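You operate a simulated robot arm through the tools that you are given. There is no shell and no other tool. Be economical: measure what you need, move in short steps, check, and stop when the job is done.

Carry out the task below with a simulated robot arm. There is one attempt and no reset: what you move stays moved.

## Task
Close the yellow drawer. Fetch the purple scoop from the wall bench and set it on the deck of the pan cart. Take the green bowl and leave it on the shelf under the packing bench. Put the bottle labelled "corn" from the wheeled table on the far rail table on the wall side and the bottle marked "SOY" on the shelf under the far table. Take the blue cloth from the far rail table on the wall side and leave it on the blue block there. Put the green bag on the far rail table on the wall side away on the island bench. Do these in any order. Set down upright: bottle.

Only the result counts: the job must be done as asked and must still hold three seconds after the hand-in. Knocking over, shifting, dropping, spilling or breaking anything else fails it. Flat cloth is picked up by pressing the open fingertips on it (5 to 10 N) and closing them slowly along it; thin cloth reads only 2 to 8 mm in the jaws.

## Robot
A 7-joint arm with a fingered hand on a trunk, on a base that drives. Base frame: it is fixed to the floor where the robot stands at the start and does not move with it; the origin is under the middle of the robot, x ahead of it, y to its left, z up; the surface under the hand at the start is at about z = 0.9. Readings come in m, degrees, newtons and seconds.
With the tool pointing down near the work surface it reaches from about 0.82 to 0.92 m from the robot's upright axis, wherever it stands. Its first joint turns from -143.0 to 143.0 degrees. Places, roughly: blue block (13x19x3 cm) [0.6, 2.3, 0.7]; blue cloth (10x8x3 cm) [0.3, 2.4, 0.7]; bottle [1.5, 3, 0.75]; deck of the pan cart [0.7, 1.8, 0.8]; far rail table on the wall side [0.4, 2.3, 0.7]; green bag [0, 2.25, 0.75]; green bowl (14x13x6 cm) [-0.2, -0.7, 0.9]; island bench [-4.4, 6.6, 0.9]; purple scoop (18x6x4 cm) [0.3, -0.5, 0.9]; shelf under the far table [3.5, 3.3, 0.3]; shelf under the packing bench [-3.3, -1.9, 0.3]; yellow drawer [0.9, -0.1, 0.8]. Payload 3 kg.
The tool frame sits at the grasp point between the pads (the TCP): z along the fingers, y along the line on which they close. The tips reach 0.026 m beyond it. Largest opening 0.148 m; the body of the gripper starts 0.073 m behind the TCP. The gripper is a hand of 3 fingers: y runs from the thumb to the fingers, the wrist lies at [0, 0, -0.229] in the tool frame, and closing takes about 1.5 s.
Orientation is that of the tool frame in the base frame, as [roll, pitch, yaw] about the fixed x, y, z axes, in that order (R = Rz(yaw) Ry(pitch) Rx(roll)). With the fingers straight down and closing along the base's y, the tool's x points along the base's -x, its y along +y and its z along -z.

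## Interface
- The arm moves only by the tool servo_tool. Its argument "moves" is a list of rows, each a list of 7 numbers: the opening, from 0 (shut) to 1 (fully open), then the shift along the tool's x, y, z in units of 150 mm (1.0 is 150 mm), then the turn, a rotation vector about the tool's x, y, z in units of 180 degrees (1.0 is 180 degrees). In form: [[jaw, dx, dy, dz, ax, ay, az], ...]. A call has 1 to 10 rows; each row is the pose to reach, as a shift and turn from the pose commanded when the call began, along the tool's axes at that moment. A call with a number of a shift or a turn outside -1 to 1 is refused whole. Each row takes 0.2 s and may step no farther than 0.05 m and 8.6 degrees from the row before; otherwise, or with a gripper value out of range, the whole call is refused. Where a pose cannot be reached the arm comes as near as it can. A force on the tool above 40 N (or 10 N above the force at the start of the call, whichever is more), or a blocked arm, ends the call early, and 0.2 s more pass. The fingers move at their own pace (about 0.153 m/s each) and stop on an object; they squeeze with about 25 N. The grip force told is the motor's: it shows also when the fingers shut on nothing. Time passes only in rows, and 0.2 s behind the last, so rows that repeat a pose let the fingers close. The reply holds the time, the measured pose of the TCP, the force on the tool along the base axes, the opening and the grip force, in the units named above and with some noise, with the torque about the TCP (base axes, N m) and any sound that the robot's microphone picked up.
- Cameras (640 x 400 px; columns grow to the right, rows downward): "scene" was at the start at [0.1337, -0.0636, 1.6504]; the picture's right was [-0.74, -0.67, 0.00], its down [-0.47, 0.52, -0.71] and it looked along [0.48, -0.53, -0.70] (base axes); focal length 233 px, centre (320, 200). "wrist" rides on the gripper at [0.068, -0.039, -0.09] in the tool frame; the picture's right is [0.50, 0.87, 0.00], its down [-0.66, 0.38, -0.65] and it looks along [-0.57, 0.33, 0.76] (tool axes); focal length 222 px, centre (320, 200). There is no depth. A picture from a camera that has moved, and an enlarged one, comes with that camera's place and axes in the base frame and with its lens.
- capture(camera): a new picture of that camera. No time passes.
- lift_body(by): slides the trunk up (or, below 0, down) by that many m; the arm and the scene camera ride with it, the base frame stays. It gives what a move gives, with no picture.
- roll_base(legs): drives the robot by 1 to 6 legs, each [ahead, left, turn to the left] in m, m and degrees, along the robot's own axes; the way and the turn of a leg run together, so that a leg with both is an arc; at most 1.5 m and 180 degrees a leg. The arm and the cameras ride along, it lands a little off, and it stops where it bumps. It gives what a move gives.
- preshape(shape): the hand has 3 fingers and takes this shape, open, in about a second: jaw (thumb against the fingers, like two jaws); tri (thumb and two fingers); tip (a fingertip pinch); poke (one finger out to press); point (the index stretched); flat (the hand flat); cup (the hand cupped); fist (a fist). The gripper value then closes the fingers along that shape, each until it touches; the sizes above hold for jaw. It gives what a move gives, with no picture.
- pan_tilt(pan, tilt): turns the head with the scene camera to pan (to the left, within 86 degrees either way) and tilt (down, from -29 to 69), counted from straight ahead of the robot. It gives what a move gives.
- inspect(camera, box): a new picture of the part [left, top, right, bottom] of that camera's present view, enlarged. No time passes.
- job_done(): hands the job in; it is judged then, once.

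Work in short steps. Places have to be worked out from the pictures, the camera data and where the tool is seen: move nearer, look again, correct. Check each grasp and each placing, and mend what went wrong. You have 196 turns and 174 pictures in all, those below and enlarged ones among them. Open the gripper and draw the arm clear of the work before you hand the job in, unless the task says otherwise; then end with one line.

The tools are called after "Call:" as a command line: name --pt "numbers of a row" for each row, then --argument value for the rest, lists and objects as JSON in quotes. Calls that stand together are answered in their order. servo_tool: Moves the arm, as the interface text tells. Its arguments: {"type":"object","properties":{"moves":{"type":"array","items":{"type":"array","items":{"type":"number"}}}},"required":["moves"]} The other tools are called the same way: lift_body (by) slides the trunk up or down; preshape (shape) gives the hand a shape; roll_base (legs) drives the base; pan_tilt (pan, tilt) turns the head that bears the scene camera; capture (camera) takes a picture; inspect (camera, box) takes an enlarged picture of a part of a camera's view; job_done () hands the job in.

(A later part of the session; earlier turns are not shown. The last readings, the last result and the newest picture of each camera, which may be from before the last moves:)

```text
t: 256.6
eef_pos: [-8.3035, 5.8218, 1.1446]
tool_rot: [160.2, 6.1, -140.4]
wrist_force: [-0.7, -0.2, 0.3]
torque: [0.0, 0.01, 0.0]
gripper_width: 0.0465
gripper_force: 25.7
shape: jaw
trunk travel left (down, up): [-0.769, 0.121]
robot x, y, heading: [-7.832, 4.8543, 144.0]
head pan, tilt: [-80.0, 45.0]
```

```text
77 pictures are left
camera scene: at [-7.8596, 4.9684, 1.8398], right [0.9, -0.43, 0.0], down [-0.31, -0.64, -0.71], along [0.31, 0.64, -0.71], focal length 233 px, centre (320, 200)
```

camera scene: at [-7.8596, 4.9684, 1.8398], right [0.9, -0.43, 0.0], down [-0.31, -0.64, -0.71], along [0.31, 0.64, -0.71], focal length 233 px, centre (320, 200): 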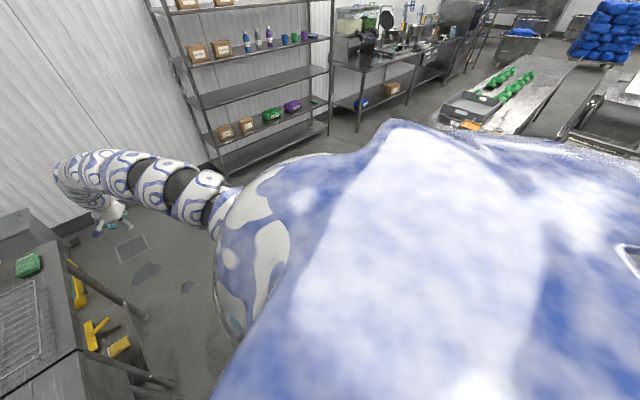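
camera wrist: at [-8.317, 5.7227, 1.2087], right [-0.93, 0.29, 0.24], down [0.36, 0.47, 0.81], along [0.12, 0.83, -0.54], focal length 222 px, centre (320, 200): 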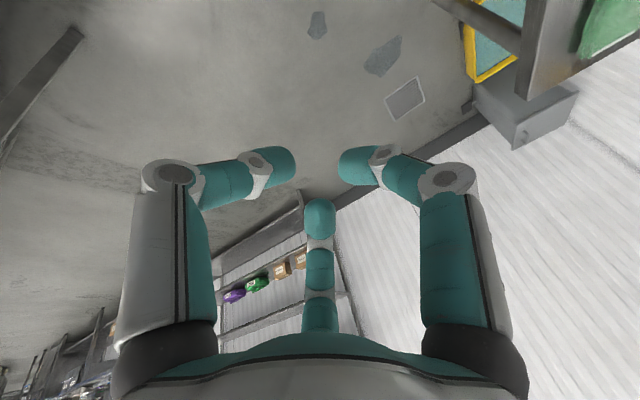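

Call:
inspect --camera "wrist" --box '[440, 0, 640, 125]'

Call:
inspect --camera "scene" --box '[0, 170, 200, 400]'

```text
3.20 times, centred on (540, 62) of wrist
camera zoom: at [-8.317, 5.7228, 1.2087], right [-0.93, 0.29, 0.24], down [0.36, 0.47, 0.81], along [0.12, 0.83, -0.54], focal length 711 px, centre (-384, 640)
```

zoom: 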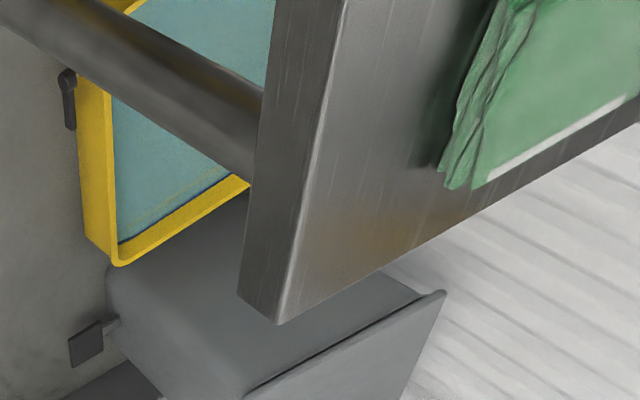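

```text
1.74 times, centred on (100, 285) of scene
camera zoom: at [-7.8596, 4.9684, 1.8398], right [0.9, -0.43, 0.0], down [-0.31, -0.64, -0.71], along [0.31, 0.64, -0.71], focal length 405 px, centre (703, 52)
```

zoom: 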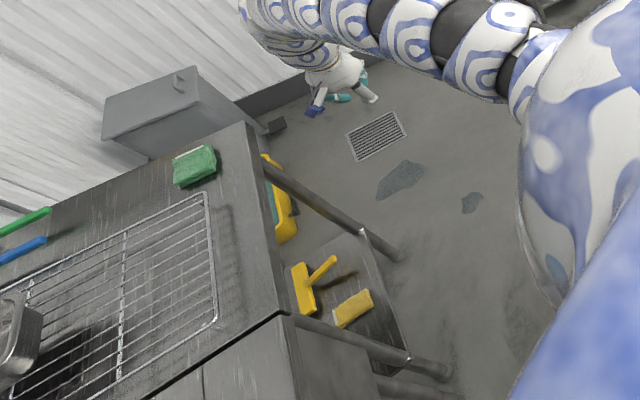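

It is only a sponge. I turn right to look back over the driven path.

Call:
roll_base --legs '[[0, 0, -100]]'

Call:
pan_tilt --pan -45 --tilt 35

Call:
capture --camera "scene"

```text
t: 261.3
eef_pos: [-6.7806, 5.1171, 1.1461]
tool_rot: [160.2, 5.9, 118.0]
wrist_force: [0.1, -0.5, 0.8]
torque: [0.02, 0.0, -0.01]
gripper_width: 0.0467
gripper_force: 24.9
shape: jaw
trunk travel left (down, up): [-0.769, 0.121]
robot x, y, heading: [-7.8305, 4.8485, 42.3]
head pan, tilt: [-80.0, 45.0]
```

```text
t: 262.3
eef_pos: [-6.7807, 5.1174, 1.1442]
tool_rot: [160.2, 6.1, 117.8]
wrist_force: [0.7, -0.3, -0.8]
torque: [-0.01, 0.02, -0.02]
gripper_width: 0.0463
gripper_force: 25.4
shape: jaw
trunk travel left (down, up): [-0.769, 0.121]
robot x, y, heading: [-7.8283, 4.8501, 42.4]
head pan, tilt: [-45.0, 35.0]
```

```text
74 pictures are left
camera scene: at [-7.6826, 4.8979, 1.8546], right [-0.05, -1.0, 0.0], down [-0.57, 0.03, -0.82], along [0.82, -0.04, -0.57], focal length 233 px, centre (320, 200)
```

scene: 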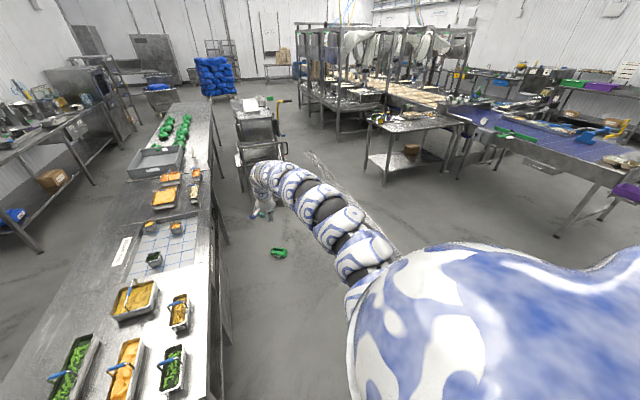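

The bag lies on the floor at about (-6.0,5.25). I drive near it and straighten the tool for a floor pickup.

Call:
roll_base --legs '[[0.747, -1.034, 0], [0, 0, 34]]'

Call:
servo_tool --pt "1 0 0 0 0.03 0.01 0" --pt "1 0 0 0 0.06 0.02 0" --pt "1 0 0 0 0.09 0.03 0" --pt "1 0 0 0 0.11 0.033 0"

Call:
lift_body --by -0.4

Call:
capture --camera "wrist"

```text
t: 270.4
eef_pos: [-5.8341, 5.3731, 1.1451]
tool_rot: [160.2, 6.1, 151.4]
wrist_force: [0.4, -0.5, 0.1]
torque: [-0.01, -0.03, 0.01]
gripper_width: 0.0467
gripper_force: 25.0
shape: jaw
trunk travel left (down, up): [-0.769, 0.121]
robot x, y, heading: [-6.5616, 4.571, 75.9]
head pan, tilt: [-45.0, 35.0]
```

```text
t: 271.4
eef_pos: [-5.863, 5.3356, 1.1516]
tool_rot: [177.7, 0.6, 152.5]
wrist_force: [-0.8, 0.2, 0.2]
torque: [0.04, 0.05, 0.03]
gripper_width: 0.1481
gripper_force: 0.1
shape: jaw
out of reach, approached as far as the arm can: row 2, 3, 4
trunk travel left (down, up): [-0.769, 0.121]
robot x, y, heading: [-6.5617, 4.5715, 76.3]
head pan, tilt: [-45.0, 35.0]
```

```text
t: 275.3
eef_pos: [-5.8647, 5.3369, 0.7516]
tool_rot: [177.7, 0.6, 152.5]
wrist_force: [-0.6, 0.7, 0.0]
torque: [0.0, -0.01, 0.01]
gripper_width: 0.1479
gripper_force: 0.0
shape: jaw
trunk travel left (down, up): [-0.369, 0.521]
robot x, y, heading: [-6.5585, 4.5692, 75.9]
head pan, tilt: [-45.0, 35.0]
```

```text
73 pictures are left
camera wrist: at [-5.9438, 5.3305, 0.8381], right [-0.04, 1.0, 0.03], down [0.74, 0.01, 0.68], along [0.67, 0.05, -0.74], focal length 222 px, centre (320, 200)
```

wrist: 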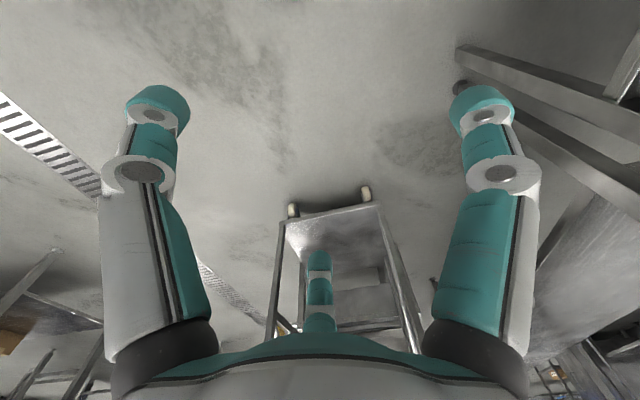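

The bag is just outside the view; I back up 0.2 m along the arm and look again with both cameras.

Call:
roll_base --legs '[[-0.177, 0.094, 0]]'

Call:
capture --camera "wrist"

Call:
pan_tilt --pan -20 --tilt 50

Call:
capture --camera "scene"

```text
t: 276.9
eef_pos: [-6.0009, 5.1843, 0.7525]
tool_rot: [177.7, 0.6, 152.6]
wrist_force: [-1.0, -0.7, -0.2]
torque: [0.04, 0.01, 0.0]
gripper_width: 0.148
gripper_force: 0.0
shape: jaw
trunk travel left (down, up): [-0.369, 0.521]
robot x, y, heading: [-6.6983, 4.4187, 76.2]
head pan, tilt: [-45.0, 35.0]
```

```text
72 pictures are left
camera wrist: at [-6.0814, 5.1785, 0.8383], right [-0.05, 1.0, 0.03], down [0.74, 0.01, 0.68], along [0.67, 0.05, -0.74], focal length 222 px, centre (320, 200)
```

wrist: 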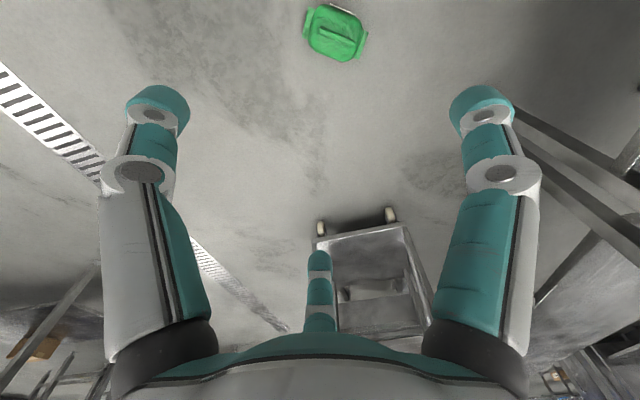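

```text
t: 277.8
eef_pos: [-6.0023, 5.1858, 0.7509]
tool_rot: [177.7, 0.6, 152.6]
wrist_force: [-0.2, -0.2, -0.7]
torque: [-0.01, 0.03, 0.01]
gripper_width: 0.1478
gripper_force: 0.0
shape: jaw
trunk travel left (down, up): [-0.369, 0.521]
robot x, y, heading: [-6.6979, 4.4171, 76.0]
head pan, tilt: [-20.0, 50.0]
```

```text
71 pictures are left
camera scene: at [-6.6357, 4.5574, 1.4329], right [0.83, -0.56, 0.0], down [-0.43, -0.64, -0.64], along [0.36, 0.53, -0.77], focal length 233 px, centre (320, 200)
```

scene: 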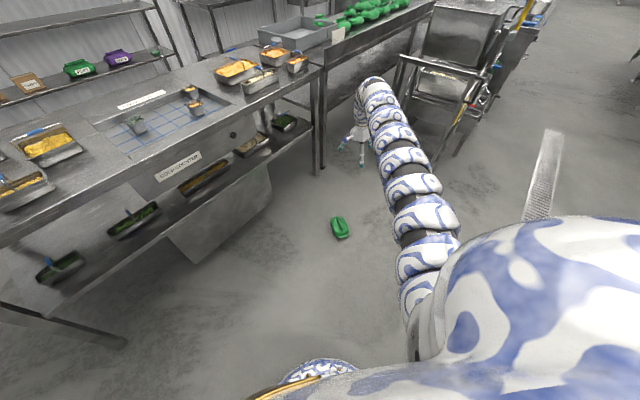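

The bag is at (-6.01,5.25), long axis at ~73°. I retract the arm and turn the hand ~100° so it closes across the bag's short side, then move the base closer.

Call:
servo_tool --pt "1 0.055 -0.094 0 0 0 -0.047" --pt "1 0.11 -0.19 0 0 0 -0.094" --pt "1 0.165 -0.283 0 0 0 -0.141" --pt "1 0.22 -0.378 0 0 0 -0.188" --pt "1 0.275 -0.472 0 0 0 -0.235" --pt "1 0.33 -0.567 0 0 0 -0.282" --pt "1 0.385 -0.66 0 0 0 -0.329" --pt "1 0.44 -0.756 0 0 0 -0.376" --pt "1 0.495 -0.85 0 0 0 -0.423" --pt "1 0.55 -0.945 0 0 0 -0.47"

Call:
servo_tool --pt "1 0 0 0 0 0 -0.04" --pt "1 0 0 0 0 0 -0.085"

Call:
roll_base --legs '[[0.18, -0.086, 0]]'

Call:
lift_body --by -0.36

Call:
capture --camera "wrist"

```text
t: 280.0
eef_pos: [-6.1257, 5.1241, 0.7372]
tool_rot: [-179.5, 2.2, -122.7]
wrist_force: [0.3, -0.3, 0.0]
torque: [0.03, 0.0, -0.04]
gripper_width: 0.1478
gripper_force: 0.0
shape: jaw
out of reach, approached as far as the arm can: row 8, 9, 10
trunk travel left (down, up): [-0.369, 0.521]
robot x, y, heading: [-6.6979, 4.4151, 75.9]
head pan, tilt: [-20.0, 50.0]
```

```text
t: 280.6
eef_pos: [-6.126, 5.1248, 0.7376]
tool_rot: [-179.0, 2.0, -107.4]
wrist_force: [0.4, 0.2, -0.2]
torque: [0.01, 0.02, 0.01]
gripper_width: 0.148
gripper_force: 0.2
shape: jaw
trunk travel left (down, up): [-0.369, 0.521]
robot x, y, heading: [-6.6941, 4.4173, 76.3]
head pan, tilt: [-20.0, 50.0]
```

```text
t: 282.2
eef_pos: [-6.0003, 5.2803, 0.738]
tool_rot: [-179.0, 2.0, -107.4]
wrist_force: [0.4, 0.9, -0.3]
torque: [0.02, 0.01, -0.01]
gripper_width: 0.1479
gripper_force: 0.1
shape: jaw
trunk travel left (down, up): [-0.369, 0.521]
robot x, y, heading: [-6.5691, 4.5755, 76.3]
head pan, tilt: [-20.0, 50.0]
```

```text
t: 285.7
eef_pos: [-5.9992, 5.28, 0.3768]
tool_rot: [-179.0, 2.0, -107.3]
wrist_force: [0.2, -0.4, 0.8]
torque: [-0.01, 0.0, -0.03]
gripper_width: 0.148
gripper_force: 0.1
shape: jaw
trunk travel left (down, up): [-0.009, 0.881]
robot x, y, heading: [-6.5684, 4.5736, 76.3]
head pan, tilt: [-20.0, 50.0]
```

```text
70 pictures are left
camera wrist: at [-5.9837, 5.2015, 0.4652], right [-0.98, -0.22, -0.03], down [-0.18, 0.72, 0.67], along [-0.12, 0.66, -0.74], focal length 222 px, centre (320, 200)
```

wrist: 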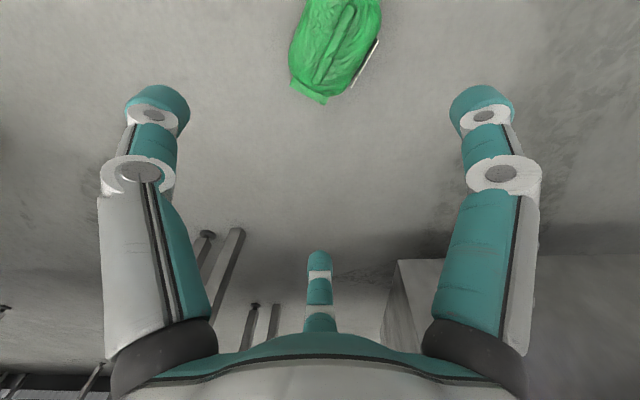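

Aligned well. Shift 3 cm and descend with the arm.

Call:
servo_tool --pt "1 0.1 0 0.25 0 0 0" --pt "1 0.22 0 0.5 0 0 0" --pt "1 0.22 0 0.75 0 0 0" --pt "1 0.22 0 1 0 0 0"

Call:
servo_tool --pt "1 0 0 0.25 0 0 0" --pt "1 0 0 0.5 0 0 0" --pt "1 0 0 0.75 0 0 0" --pt "1 0 0 0.9 0 0 0"

Call:
capture --camera "wrist"

```text
t: 286.7
eef_pos: [-6.0059, 5.2536, 0.2265]
tool_rot: [-178.9, 2.1, -107.5]
wrist_force: [0.3, 0.5, 0.0]
torque: [-0.04, -0.03, -0.02]
gripper_width: 0.148
gripper_force: 0.2
shape: jaw
out of reach, approached as far as the arm can: row 2
trunk travel left (down, up): [-0.009, 0.881]
robot x, y, heading: [-6.5693, 4.5708, 76.4]
head pan, tilt: [-20.0, 50.0]
```

```text
t: 287.7
eef_pos: [-6.0021, 5.2573, 0.094]
tool_rot: [-179.0, 2.1, -107.3]
wrist_force: [0.6, 0.3, 0.2]
torque: [-0.03, 0.01, -0.01]
gripper_width: 0.148
gripper_force: 0.1
shape: jaw
trunk travel left (down, up): [-0.009, 0.881]
robot x, y, heading: [-6.5667, 4.5756, 76.1]
head pan, tilt: [-20.0, 50.0]
```

```text
69 pictures are left
camera wrist: at [-5.986, 5.1792, 0.181], right [-0.98, -0.22, -0.03], down [-0.18, 0.72, 0.67], along [-0.12, 0.66, -0.74], focal length 222 px, centre (320, 200)
```

wrist: 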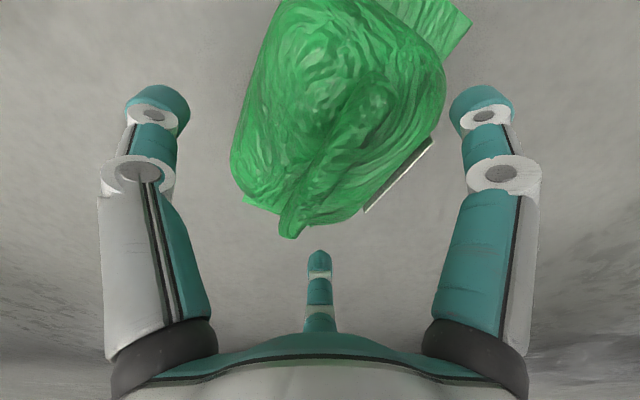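

Shift 3 cm along the bag, lower to the floor, then close.

Call:
servo_tool --pt "1 0.1 0 0.1 0 0 0" --pt "1 0.2 0 0.2 0 0 0" --pt "1 0.2 0 0.3 0 0 0" --pt "1 0.2 0 0.37 0 0 0"

Call:
servo_tool --pt "0.7 0 0 0 0 0 0" --pt "0.5 0 0 0 0 0 0" --pt "0.3 0 0 0 0 0 0" --pt "0.1 0 0 0 0 0 0" --pt "0 0 0 0 0 0 0" --pt "0 0 0 0 0 0 0" --pt "0 0 0 0 0 0 0" --pt "0 0 0 0 0 0 0" --pt "0 0 0 0 0 0 0" --pt "0 0 0 0 0 0 0"

Call:
capture --camera "wrist"

```text
t: 288.7
eef_pos: [-6.0085, 5.2293, 0.0351]
tool_rot: [-178.9, 2.1, -107.4]
wrist_force: [-4.7, 4.0, 5.7]
torque: [0.56, 0.12, 0.27]
gripper_width: 0.1482
gripper_force: 0.1
shape: jaw
trunk travel left (down, up): [-0.009, 0.881]
robot x, y, heading: [-6.5698, 4.5725, 76.5]
head pan, tilt: [-20.0, 50.0]
```

```text
t: 290.9
eef_pos: [-6.0089, 5.2289, 0.0346]
tool_rot: [-179.1, 2.0, -107.3]
wrist_force: [-0.2, -0.8, 0.6]
torque: [-0.07, 0.11, -0.01]
gripper_width: 0.1198
gripper_force: 24.4
shape: jaw
trunk travel left (down, up): [-0.009, 0.881]
robot x, y, heading: [-6.5728, 4.5736, 76.2]
head pan, tilt: [-20.0, 50.0]
```

```text
68 pictures are left
camera wrist: at [-5.9928, 5.1503, 0.1221], right [-0.98, -0.22, -0.03], down [-0.18, 0.72, 0.67], along [-0.12, 0.66, -0.74], focal length 222 px, centre (320, 200)
```

wrist: 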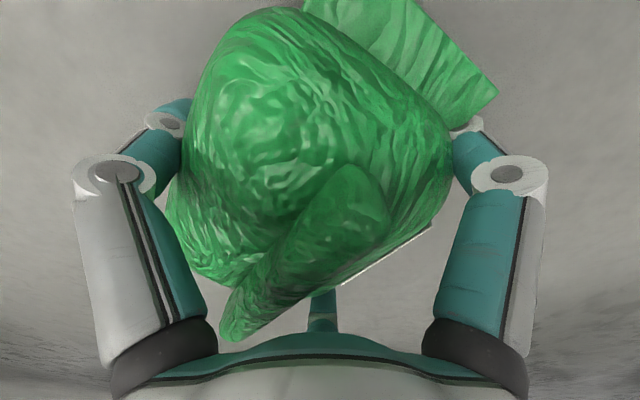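

Deep grip at 0.12 m width. Lift gently and check.

Call:
servo_tool --pt "0 0 0 -0.1 0 0 0" --pt "0 0 0 -0.25 0 0 0" --pt "0 0 0 -0.4 0 0 0" --pt "0 0 0 -0.6 0 0 0" --pt "0 0 0 -0.8 0 0 0" --pt "0 0 0 -1 0 0 0" --pt "0 0 0 -1 0 0 0"

Call:
capture --camera "wrist"

```text
t: 292.5
eef_pos: [-6.0122, 5.2264, 0.1848]
tool_rot: [-179.1, 2.1, -107.3]
wrist_force: [-0.1, 0.1, -7.8]
torque: [-0.03, 0.09, 0.0]
gripper_width: 0.1193
gripper_force: 25.0
shape: jaw
trunk travel left (down, up): [-0.009, 0.881]
robot x, y, heading: [-6.5726, 4.5733, 76.1]
head pan, tilt: [-20.0, 50.0]
```

```text
67 pictures are left
camera wrist: at [-5.997, 5.1482, 0.2731], right [-0.98, -0.22, -0.03], down [-0.18, 0.72, 0.67], along [-0.12, 0.66, -0.74], focal length 222 px, centre (320, 200)
```

wrist: 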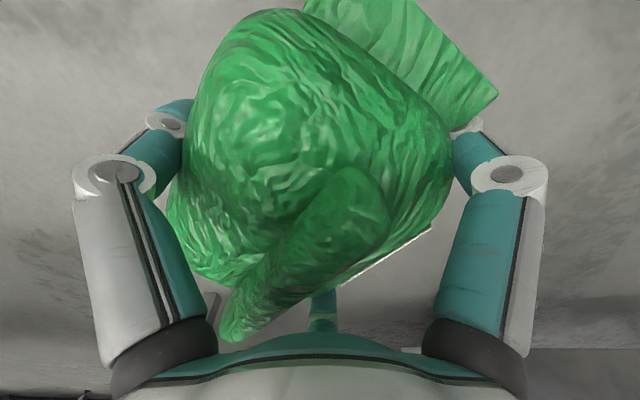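

Secure. Lift high, then drive around again to the aisle behind the island bench, checking the load.

Call:
lift_body --by 0.4

Call:
lift_body --by 0.4

Call:
servo_tool --pt "0 0 0 -0.2 0 0 0" --pt "0 0 0 -0.4 0 0 0" --pt "0 0 0 -0.6 0 0 0" --pt "0 0 0 -0.8 0 0 0" --pt "0 0 0 -1 0 0 0"

Call:
roll_base --legs '[[-0.599, 0.982, 0]]'

Call:
roll_base --legs '[[0.939, 0.573, 0], [0.939, 0.573, 0]]'

Call:
pan_tilt --pan -60 --tilt 25

Call:
capture --camera "scene"

```text
t: 296.3
eef_pos: [-6.0134, 5.2265, 0.5848]
tool_rot: [-179.1, 2.0, -107.3]
wrist_force: [-0.3, 0.0, -8.6]
torque: [-0.08, 0.13, -0.04]
gripper_width: 0.1194
gripper_force: 25.2
shape: jaw
trunk travel left (down, up): [-0.409, 0.481]
robot x, y, heading: [-6.5682, 4.5722, 76.2]
head pan, tilt: [-20.0, 50.0]
```

```text
t: 300.1
eef_pos: [-6.0127, 5.2282, 0.9856]
tool_rot: [-179.1, 1.9, -107.4]
wrist_force: [0.1, -0.3, -7.5]
torque: [-0.05, 0.1, 0.02]
gripper_width: 0.1193
gripper_force: 24.7
shape: jaw
trunk travel left (down, up): [-0.809, 0.081]
robot x, y, heading: [-6.5661, 4.5742, 76.1]
head pan, tilt: [-20.0, 50.0]
```

```text
t: 301.3
eef_pos: [-5.9969, 5.2565, 1.1144]
tool_rot: [-179.1, 1.8, -107.4]
wrist_force: [-0.5, -1.2, -8.1]
torque: [-0.03, 0.13, 0.04]
gripper_width: 0.1193
gripper_force: 25.2
shape: jaw
out of reach, approached as far as the arm can: row 3, 4, 5
trunk travel left (down, up): [-0.809, 0.081]
robot x, y, heading: [-6.57, 4.5747, 76.3]
head pan, tilt: [-20.0, 50.0]
```

```text
t: 307.2
eef_pos: [-7.105, 4.9105, 1.1133]
tool_rot: [-179.1, 1.9, -107.0]
wrist_force: [-0.3, 1.1, -8.0]
torque: [-0.09, 0.11, -0.02]
gripper_width: 0.1193
gripper_force: 24.6
shape: jaw
trunk travel left (down, up): [-0.809, 0.081]
robot x, y, heading: [-7.6715, 4.2235, 76.7]
head pan, tilt: [-20.0, 50.0]
```

```text
t: 318.1
eef_pos: [-7.8348, 7.0187, 1.1143]
tool_rot: [-179.1, 1.9, -105.2]
wrist_force: [-1.0, -0.6, -8.4]
torque: [-0.07, 0.12, 0.01]
gripper_width: 0.119
gripper_force: 24.8
shape: jaw
trunk travel left (down, up): [-0.809, 0.081]
robot x, y, heading: [-8.382, 6.3152, 78.3]
head pan, tilt: [-20.0, 50.0]
```

```text
t: 319.2
eef_pos: [-7.8346, 7.0197, 1.1133]
tool_rot: [-179.1, 1.9, -105.3]
wrist_force: [-0.9, 0.5, -7.8]
torque: [-0.06, 0.09, 0.01]
gripper_width: 0.1194
gripper_force: 25.5
shape: jaw
trunk travel left (down, up): [-0.809, 0.081]
robot x, y, heading: [-8.3824, 6.3175, 78.2]
head pan, tilt: [-60.0, 25.0]
```

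```text
66 pictures are left
camera scene: at [-8.2779, 6.4213, 1.9102], right [0.31, -0.95, 0.0], down [-0.4, -0.13, -0.91], along [0.86, 0.28, -0.42], focal length 233 px, centre (320, 200)
```

scene: 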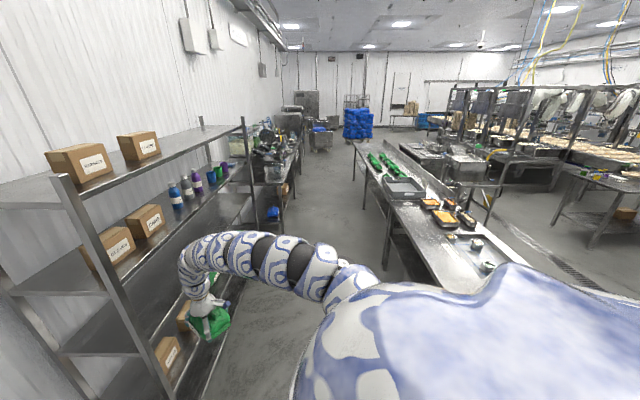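

The rack is close to the hand; I turn clockwise so the arm points over the benches, then drive along the aisle.

Call:
roll_base --legs '[[0, 0, -76], [1.157, 0.317, 0]]'

Call:
pan_tilt --pan -15 --tilt 35

Call:
capture --camera "scene"

```text
t: 328.6
eef_pos: [-6.4136, 6.3283, 1.1135]
tool_rot: [-179.1, 1.8, 179.1]
wrist_force: [0.0, 0.1, -7.2]
torque: [0.1, 0.09, 0.01]
gripper_width: 0.119
gripper_force: 24.5
shape: jaw
trunk travel left (down, up): [-0.809, 0.081]
robot x, y, heading: [-7.2334, 6.6833, 2.5]
head pan, tilt: [-60.0, 25.0]
```

```text
t: 329.7
eef_pos: [-6.415, 6.326, 1.1137]
tool_rot: [-179.1, 1.8, 179.1]
wrist_force: [0.5, -0.7, -8.0]
torque: [0.09, 0.08, 0.0]
gripper_width: 0.119
gripper_force: 24.9
shape: jaw
trunk travel left (down, up): [-0.809, 0.081]
robot x, y, heading: [-7.2316, 6.6808, 2.6]
head pan, tilt: [-15.0, 35.0]
```

```text
65 pictures are left
camera scene: at [-7.0656, 6.6636, 1.8945], right [-0.21, -0.98, 0.0], down [-0.56, 0.12, -0.82], along [0.8, -0.18, -0.57], focal length 233 px, centre (320, 200)
```

scene: 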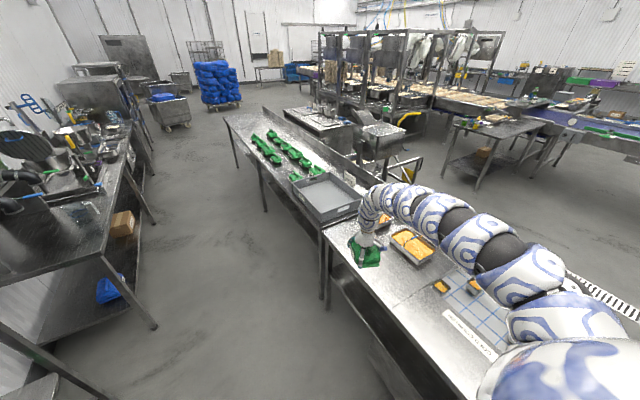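

Behind the bench the far end is free (around e -1.65, n 7.75). I drive along the aisle to there.

Call:
roll_base --legs '[[1.267, 0.234, 0], [1.267, 0.234, 0]]'

Call:
pan_tilt --pan -30 --tilt 45

Call:
capture --camera "scene"

```text
t: 342.1
eef_pos: [-3.9317, 6.8074, 1.1143]
tool_rot: [-179.1, 1.9, 176.1]
wrist_force: [-0.1, -0.4, -6.9]
torque: [0.11, 0.06, -0.02]
gripper_width: 0.119
gripper_force: 25.2
shape: jaw
trunk travel left (down, up): [-0.809, 0.081]
robot x, y, heading: [-4.729, 7.2002, -0.4]
head pan, tilt: [-15.0, 35.0]
```

```text
t: 342.9
eef_pos: [-3.9329, 6.8064, 1.1133]
tool_rot: [-179.1, 1.8, 176.0]
wrist_force: [-0.7, -0.8, -7.2]
torque: [0.12, 0.07, -0.04]
gripper_width: 0.1188
gripper_force: 25.3
shape: jaw
trunk travel left (down, up): [-0.809, 0.081]
robot x, y, heading: [-4.7304, 7.203, -0.4]
head pan, tilt: [-30.0, 45.0]
```

```text
64 pictures are left
camera scene: at [-4.5806, 7.1587, 1.8797], right [-0.5, -0.86, 0.0], down [-0.61, 0.36, -0.71], along [0.61, -0.36, -0.71], focal length 233 px, centre (320, 200)
```

scene: 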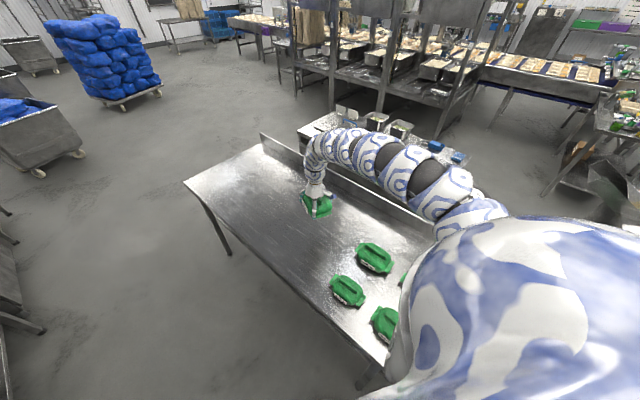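

The bag is above ample free bench surface. Lower by trunk, then by small arm steps until contact.

Call:
lift_body --by -0.14

Call:
servo_tool --pt "0 0 0 0.05 0 0 0" --pt "0 0 0 0.1 0 0 0" --pt "0 0 0 0.15 0 0 0" --pt "0 0 0 0.2 0 0 0" --pt "0 0 0 0.24 0 0 0"

Call:
inspect --camera "scene" --box '[240, 140, 400, 240]'

```text
t: 344.6
eef_pos: [-3.9323, 6.8066, 0.9734]
tool_rot: [-179.1, 1.8, 176.1]
wrist_force: [-0.3, 0.5, -7.4]
torque: [0.12, 0.1, 0.01]
gripper_width: 0.1191
gripper_force: 25.3
shape: jaw
trunk travel left (down, up): [-0.669, 0.221]
robot x, y, heading: [-4.7296, 7.2037, -0.5]
head pan, tilt: [-30.0, 45.0]
```

```text
t: 345.8
eef_pos: [-3.9313, 6.8072, 0.9379]
tool_rot: [-179.0, 1.9, 176.2]
wrist_force: [-0.1, 0.1, -7.0]
torque: [0.08, 0.07, 0.02]
gripper_width: 0.1187
gripper_force: 25.2
shape: jaw
trunk travel left (down, up): [-0.669, 0.221]
robot x, y, heading: [-4.73, 7.2055, -0.5]
head pan, tilt: [-30.0, 45.0]
```

```text
4.00 times, centred on (320, 190) of scene
camera zoom: at [-4.5807, 7.1587, 1.7397], right [-0.5, -0.86, 0.0], down [-0.61, 0.36, -0.71], along [0.61, -0.36, -0.71], focal length 930 px, centre (320, 240)
```

zoom: 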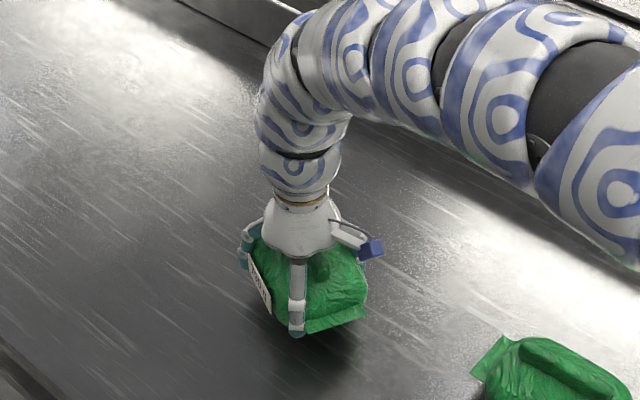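

Call:
servo_tool --pt "0 0 0 0.03 0 0 0" --pt "0 0 0 0.06 0 0 0" --pt "0 0 0 0.09 0 0 0" --pt "0 0 0 0.12 0 0 0" --pt "0 0 0 0.15 0 0 0"

```text
t: 347.0
eef_pos: [-3.9302, 6.8071, 0.9148]
tool_rot: [-179.1, 1.8, 176.1]
wrist_force: [-0.3, -0.1, -8.5]
torque: [0.11, 0.04, 0.01]
gripper_width: 0.1187
gripper_force: 25.0
shape: jaw
trunk travel left (down, up): [-0.669, 0.221]
robot x, y, heading: [-4.7301, 7.2035, -0.1]
head pan, tilt: [-30.0, 45.0]
```

Still free (bench a bit lower than 0.9); continue in small steps.

Call:
servo_tool --pt "0 0 0 0.03 0 0 0" --pt "0 0 0 0.06 0 0 0" --pt "0 0 0 0.09 0 0 0" --pt "0 0 0 0.12 0 0 0" --pt "0 0 0 0.15 0 0 0" --pt "0 0 0 0.18 0 0 0"

Call:
inspect --camera "scene" --box '[240, 140, 400, 240]'

```text
t: 347.8
eef_pos: [-3.9295, 6.8057, 0.9084]
tool_rot: [-178.8, 2.5, 176.1]
wrist_force: [-5.4, 3.1, 32.5]
torque: [-0.64, 0.23, -0.13]
gripper_width: 0.1149
gripper_force: 25.0
shape: jaw
trunk travel left (down, up): [-0.669, 0.221]
robot x, y, heading: [-4.7327, 7.2051, -0.4]
head pan, tilt: [-30.0, 45.0]
stopped in row 4: the force on the tool passed its limit at 45 N (the readings are from after the stop); the commanded pose is now the measured one
```

```text
4.00 times, centred on (320, 190) of scene
camera zoom: at [-4.5858, 7.1612, 1.7406], right [-0.5, -0.86, 0.0], down [-0.61, 0.36, -0.71], along [0.61, -0.36, -0.71], focal length 930 px, centre (320, 240)
```

zoom: 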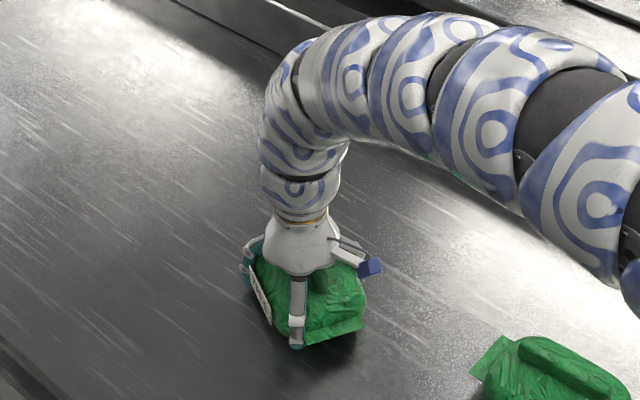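

The bag is on the bench. Unload a few mm, open, and rise.

Call:
servo_tool --pt "0 0 0 -0.03 0 0 0" --pt "1 0 0 -0.03 0 0 0" --pt "1 0 0 -0.03 0 0 0" --pt "1 0 0 -0.03 0 0 0"

Call:
lift_body --by 0.22

Call:
capture --camera "scene"

```text
t: 348.8
eef_pos: [-3.9291, 6.8044, 0.9084]
tool_rot: [-179.0, 2.1, 176.2]
wrist_force: [0.5, 1.5, 1.3]
torque: [0.05, -0.02, 0.1]
gripper_width: 0.1479
gripper_force: 0.0
shape: jaw
trunk travel left (down, up): [-0.669, 0.221]
robot x, y, heading: [-4.7312, 7.2026, -0.2]
head pan, tilt: [-30.0, 45.0]
```

```text
t: 351.1
eef_pos: [-3.9297, 6.806, 1.1282]
tool_rot: [-179.0, 2.1, 176.0]
wrist_force: [0.6, 0.2, 0.1]
torque: [0.0, -0.02, 0.01]
gripper_width: 0.148
gripper_force: 0.0
shape: jaw
trunk travel left (down, up): [-0.889, 0.001]
robot x, y, heading: [-4.7294, 7.2029, -0.4]
head pan, tilt: [-30.0, 45.0]
```

```text
61 pictures are left
camera scene: at [-4.5815, 7.159, 1.9598], right [-0.5, -0.86, 0.0], down [-0.61, 0.36, -0.71], along [0.61, -0.36, -0.71], focal length 233 px, centre (320, 200)
```

scene: 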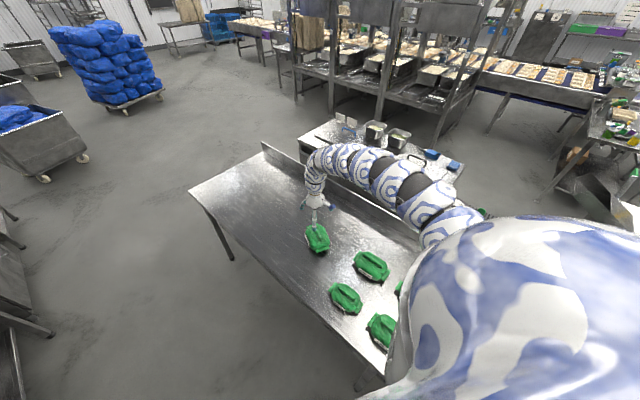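

The bag rests on the island bench. Next the green bowl on the wall bench; I return by the known route, checking position at each stage.

Call:
roll_base --legs '[[-1.173, -0.327, 0], [-1.173, -0.327, 0], [-1.173, -0.327, 0]]'

```text
t: 368.7
eef_pos: [-7.4215, 5.7998, 1.1302]
tool_rot: [-179.0, 2.0, 176.7]
wrist_force: [0.3, 0.3, -0.8]
torque: [0.0, 0.02, 0.0]
gripper_width: 0.148
gripper_force: 0.1
shape: jaw
trunk travel left (down, up): [-0.889, 0.001]
robot x, y, heading: [-8.228, 6.1898, 0.1]
head pan, tilt: [-30.0, 45.0]
```

Call:
roll_base --legs '[[0.314, -1.002, 0], [0.314, -1.002, 0], [0, 0, -46], [1.233, -0.618, 0]]'

```text
t: 387.6
eef_pos: [-6.8666, 2.0495, 1.1297]
tool_rot: [-179.0, 2.1, 131.8]
wrist_force: [0.3, 0.3, -0.2]
torque: [0.0, -0.02, -0.03]
gripper_width: 0.148
gripper_force: 0.0
shape: jaw
trunk travel left (down, up): [-0.889, 0.001]
robot x, y, heading: [-7.1658, 2.8938, -44.5]
head pan, tilt: [-30.0, 45.0]
```

Call:
roll_base --legs '[[1.241, -0.622, 0], [1.241, -0.622, 0], [1.241, -0.622, 0], [0.657, 1.236, 0], [0.657, 1.236, 0]]'

Call:
pan_tilt --pan -30 --tilt 25

Call:
capture --camera "scene"

```text
t: 421.0
eef_pos: [-2.7724, -1.007, 1.1287]
tool_rot: [-179.0, 2.2, 133.8]
wrist_force: [0.1, -0.2, -0.4]
torque: [-0.02, -0.02, 0.03]
gripper_width: 0.1481
gripper_force: 0.1
shape: jaw
trunk travel left (down, up): [-0.889, 0.001]
robot x, y, heading: [-3.0997, -0.1731, -42.5]
head pan, tilt: [-30.0, 45.0]
```

```text
t: 421.8
eef_pos: [-2.7737, -1.0062, 1.1296]
tool_rot: [-179.0, 2.1, 133.8]
wrist_force: [0.6, -0.9, -0.7]
torque: [0.02, 0.04, 0.03]
gripper_width: 0.1478
gripper_force: 0.0
shape: jaw
trunk travel left (down, up): [-0.889, 0.001]
robot x, y, heading: [-3.1003, -0.174, -42.4]
head pan, tilt: [-30.0, 25.0]
```

```text
60 pictures are left
camera scene: at [-3.0122, -0.3173, 1.9903], right [-0.95, -0.3, 0.0], down [-0.13, 0.4, -0.91], along [0.27, -0.86, -0.42], focal length 233 px, centre (320, 200)
```

scene: 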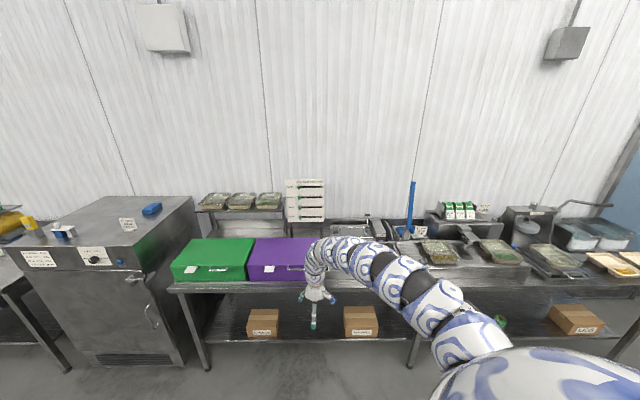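

The packing bench's shelf has a free gap between two boxes (around (-2.58,-1.5)). Now I go to the bowl on the wall bench.

Call:
roll_base --legs '[[0.652, 1.125, 0], [0.652, 1.125, 0]]'

Call:
pan_tilt --pan -30 --tilt 35

Call:
capture --camera "scene"

```text
t: 434.5
eef_pos: [-0.2781, -0.2486, 1.129]
tool_rot: [-178.9, 2.1, 133.5]
wrist_force: [0.0, -0.2, -0.3]
torque: [0.02, -0.01, 0.01]
gripper_width: 0.148
gripper_force: 0.1
shape: jaw
trunk travel left (down, up): [-0.889, 0.001]
robot x, y, heading: [-0.6025, 0.5867, -42.8]
head pan, tilt: [-30.0, 25.0]
```

```text
t: 435.2
eef_pos: [-0.2781, -0.2483, 1.1291]
tool_rot: [-179.0, 2.1, 133.5]
wrist_force: [-0.3, -0.6, 0.3]
torque: [-0.02, -0.01, -0.02]
gripper_width: 0.1479
gripper_force: 0.1
shape: jaw
trunk travel left (down, up): [-0.889, 0.001]
robot x, y, heading: [-0.6009, 0.5847, -43.0]
head pan, tilt: [-30.0, 35.0]
```

```text
59 pictures are left
camera scene: at [-0.5158, 0.4454, 1.9747], right [-0.96, -0.29, 0.0], down [-0.17, 0.55, -0.82], along [0.24, -0.78, -0.57], focal length 233 px, centre (320, 200)
```

scene: 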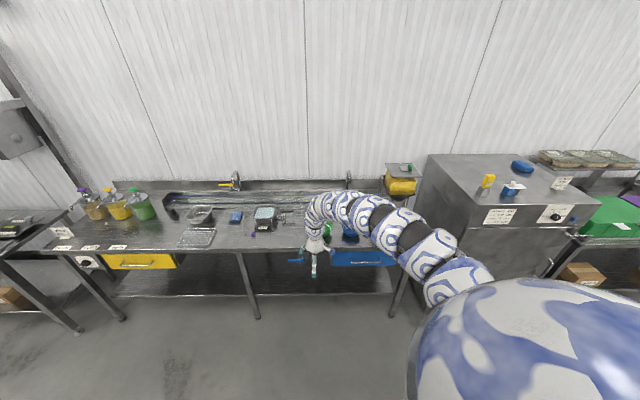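

Call:
capture --camera "wrist"

Call:
inspect --camera "scene" --box '[260, 180, 420, 280]'

```text
58 pictures are left
camera wrist: at [-0.3538, -0.2233, 1.2168], right [0.29, 0.96, -0.03], down [0.72, -0.19, 0.67], along [0.64, -0.21, -0.74], focal length 222 px, centre (320, 200)
```

wrist: 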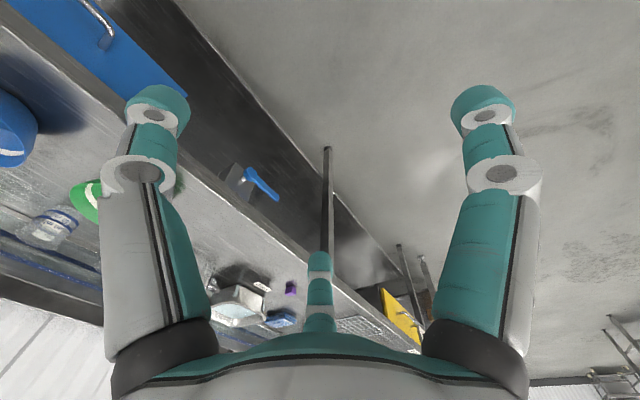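

```text
4.00 times, centred on (340, 230) of scene
camera zoom: at [-0.5158, 0.4454, 1.9747], right [-0.96, -0.29, 0.0], down [-0.17, 0.55, -0.82], along [0.24, -0.78, -0.57], focal length 930 px, centre (240, 80)
```

zoom: 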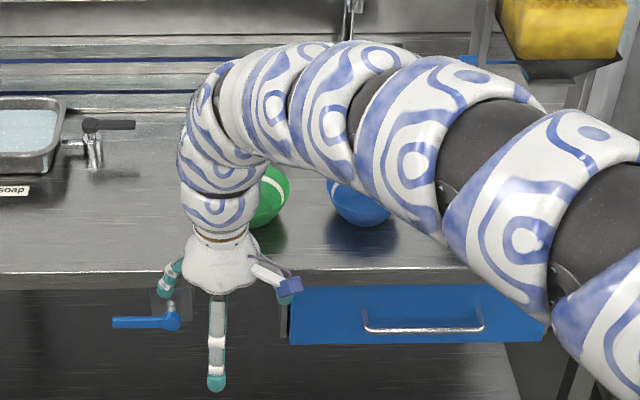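

Green bowl centre ≈(-0.209,-0.672), blue one 0.18 m to its left. I'll pinch its near rim (two fingers inside, thumb outside): turn the hand ~116°, then approach.

Call:
servo_tool --pt "0.6 0 0 0 0 0 0.047" --pt "0.6 0 0 0 0 0 0.094" --pt "0.6 0 0 0 0 0 0.141" --pt "0.6 0 0 0 0 0 0.188" --pt "0.6 0 0 0 0 0 0.235" --pt "0.6 0 0 0 0 0 0.282" --pt "0.6 0 0 0 0 0 0.329" --pt "0.6 0 0 0 0 0 0.376" --pt "0.6 0 0 0 0 0 0.423" --pt "0.6 0 0 0 0 0 0.47"

Call:
servo_tool --pt "0.6 0 0 0 0.005 0.01 0.045" --pt "0.6 0 0 0 0.005 0.01 0.09" --pt "0.6 0 0 0 0.005 0.01 0.135"

Call:
roll_base --legs '[[0.367, -0.115, 0], [0, 0, -7]]'

Call:
capture --camera "wrist"

```text
t: 437.4
eef_pos: [-0.2786, -0.2491, 1.1302]
tool_rot: [178.1, 1.2, 48.7]
wrist_force: [-0.2, 0.1, 0.1]
torque: [0.0, -0.02, 0.0]
gripper_width: 0.0892
gripper_force: 0.0
shape: jaw
trunk travel left (down, up): [-0.889, 0.001]
robot x, y, heading: [-0.5951, 0.5866, -42.9]
head pan, tilt: [-30.0, 35.0]
```

```text
t: 438.2
eef_pos: [-0.2782, -0.2498, 1.1285]
tool_rot: [178.9, -1.3, 24.6]
wrist_force: [0.8, -0.4, 0.6]
torque: [-0.04, 0.0, 0.0]
gripper_width: 0.0894
gripper_force: 0.1
shape: jaw
trunk travel left (down, up): [-0.889, 0.001]
robot x, y, heading: [-0.6048, 0.5871, -43.2]
head pan, tilt: [-30.0, 35.0]
```

```text
t: 441.2
eef_pos: [-0.2067, -0.6108, 1.129]
tool_rot: [178.9, -1.5, 17.2]
wrist_force: [0.4, -0.9, -0.2]
torque: [-0.01, -0.03, 0.02]
gripper_width: 0.0892
gripper_force: 0.1
shape: jaw
trunk travel left (down, up): [-0.889, 0.001]
robot x, y, heading: [-0.4152, 0.2586, -50.4]
head pan, tilt: [-30.0, 35.0]
```

```text
56 pictures are left
camera wrist: at [-0.155, -0.5538, 1.2194], right [0.73, -0.68, 0.03], down [-0.53, -0.55, 0.65], along [-0.42, -0.49, -0.76], focal length 222 px, centre (320, 200)
```

wrist: 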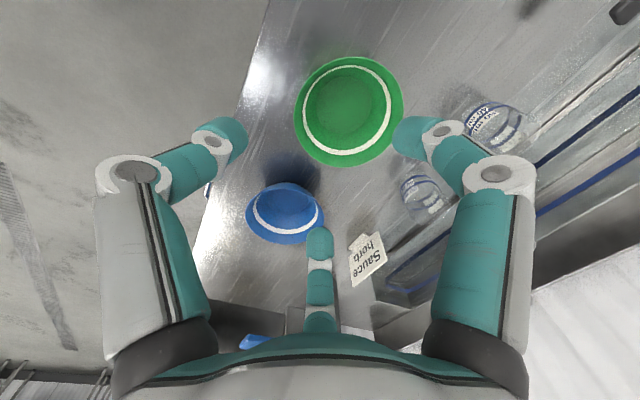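

Bowl centre refined to (-0.184,-0.648), rim radius ≈0.066. Small shift, then lower so two fingers go inside and the thumb outside the near rim.

Call:
servo_tool --pt "0.6 0.067 -0.113 0 0 0 0" --pt "0.6 0.067 -0.113 0 0 0 0"

Call:
lift_body --by -0.1

Call:
capture --camera "wrist"

```text
t: 441.8
eef_pos: [-0.2024, -0.5926, 1.1285]
tool_rot: [178.9, -1.2, 17.2]
wrist_force: [-1.0, -1.0, -0.3]
torque: [0.01, 0.02, -0.02]
gripper_width: 0.089
gripper_force: 0.0
shape: jaw
trunk travel left (down, up): [-0.889, 0.001]
robot x, y, heading: [-0.4132, 0.2596, -50.2]
head pan, tilt: [-30.0, 35.0]
```

```text
t: 443.1
eef_pos: [-0.2016, -0.5913, 1.0285]
tool_rot: [178.9, -1.3, 17.2]
wrist_force: [0.7, 0.9, -0.1]
torque: [0.0, 0.0, 0.0]
gripper_width: 0.0892
gripper_force: 0.1
shape: jaw
trunk travel left (down, up): [-0.789, 0.101]
robot x, y, heading: [-0.421, 0.2582, -50.3]
head pan, tilt: [-30.0, 35.0]
```

```text
55 pictures are left
camera wrist: at [-0.1504, -0.5342, 1.1189], right [0.73, -0.68, 0.03], down [-0.53, -0.55, 0.65], along [-0.42, -0.49, -0.76], focal length 222 px, centre (320, 200)
```

wrist: 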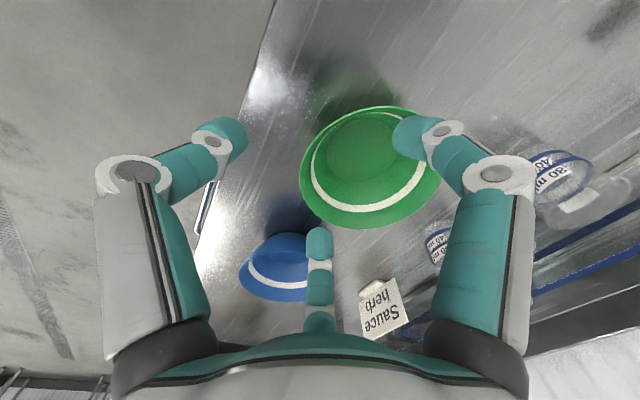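

Geometry agrees (centre (-0.187,-0.651), radius 0.065). Lower the remaining 5.7 cm and close.

Call:
lift_body --by -0.057

Call:
capture --camera "wrist"

Call:
servo_tool --pt "0.5 0 0 0 0 0 0" --pt "0.35 0 0 0 0 0 0" --pt "0.2 0 0 0 0 0 0" --pt "0.1 0 0 0 0 0 0" --pt "0 0 0 0 0 0 0" --pt "0 0 0 0 0 0 0" --pt "0 0 0 0 0 0 0"

Call:
capture --camera "wrist"

```text
t: 444.1
eef_pos: [-0.201, -0.5915, 0.9721]
tool_rot: [178.9, -1.2, 17.2]
wrist_force: [-0.2, 0.3, -0.2]
torque: [0.0, 0.04, -0.03]
gripper_width: 0.089
gripper_force: 0.1
shape: jaw
trunk travel left (down, up): [-0.732, 0.158]
robot x, y, heading: [-0.4133, 0.259, -50.1]
head pan, tilt: [-30.0, 35.0]
```

```text
54 pictures are left
camera wrist: at [-0.1504, -0.5341, 1.0618], right [0.73, -0.68, 0.03], down [-0.53, -0.55, 0.65], along [-0.42, -0.49, -0.76], focal length 222 px, centre (320, 200)
```

wrist: 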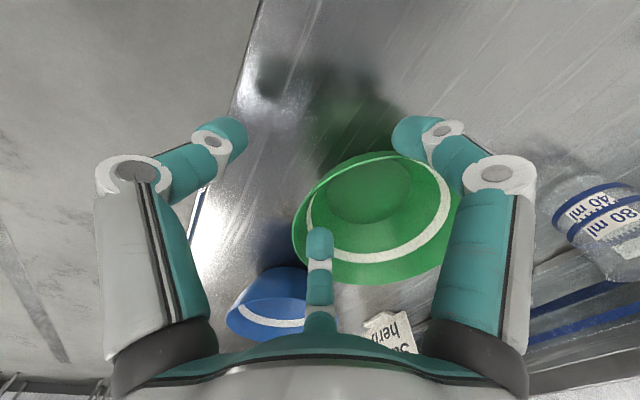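

```text
t: 445.7
eef_pos: [-0.2018, -0.5926, 0.9712]
tool_rot: [178.9, -1.4, 17.2]
wrist_force: [-0.1, -0.9, 3.0]
torque: [-0.24, 0.21, 0.02]
gripper_width: 0.0016
gripper_force: 24.7
shape: jaw
trunk travel left (down, up): [-0.732, 0.158]
robot x, y, heading: [-0.4167, 0.2598, -50.3]
head pan, tilt: [-30.0, 35.0]
```

```text
53 pictures are left
camera wrist: at [-0.1505, -0.5342, 1.062], right [0.73, -0.68, 0.03], down [-0.53, -0.55, 0.65], along [-0.42, -0.49, -0.76], focal length 222 px, centre (320, 200)
```

wrist: 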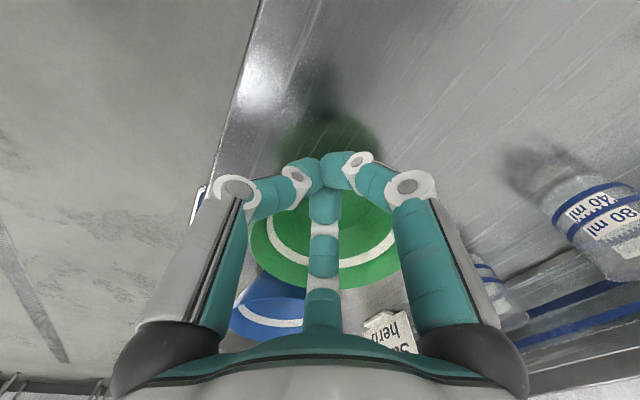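

The rim is lower than assumed, so the tips barely reach it. I reopen and check where the bowl is before going lower.

Call:
servo_tool --pt "0.3 0 0 0 0 0 0" --pt "0.5 0 0 0 0 0 0" --pt "0.6 0 0 0 0 0 0" --pt "0.6 0 0 0 0 0 0"

Call:
capture --camera "wrist"

```text
t: 446.7
eef_pos: [-0.2025, -0.5927, 0.9714]
tool_rot: [178.8, -1.3, 17.2]
wrist_force: [-1.1, 0.1, 0.3]
torque: [-0.03, 0.01, 0.0]
gripper_width: 0.0879
gripper_force: 0.0
shape: jaw
trunk travel left (down, up): [-0.732, 0.158]
robot x, y, heading: [-0.4177, 0.2572, -50.3]
head pan, tilt: [-30.0, 35.0]
```

```text
52 pictures are left
camera wrist: at [-0.1504, -0.5342, 1.0617], right [0.73, -0.68, 0.03], down [-0.53, -0.55, 0.65], along [-0.42, -0.49, -0.76], focal length 222 px, centre (320, 200)
```

wrist: 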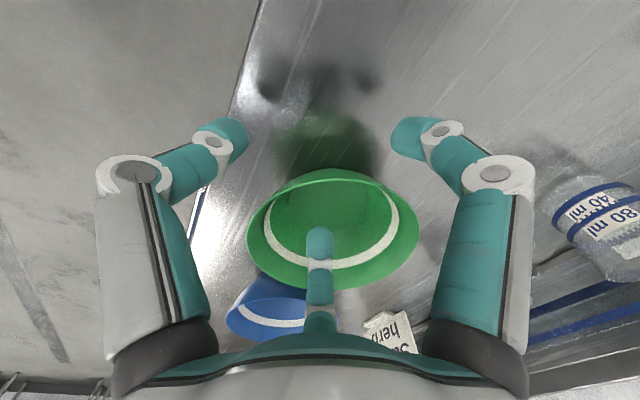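

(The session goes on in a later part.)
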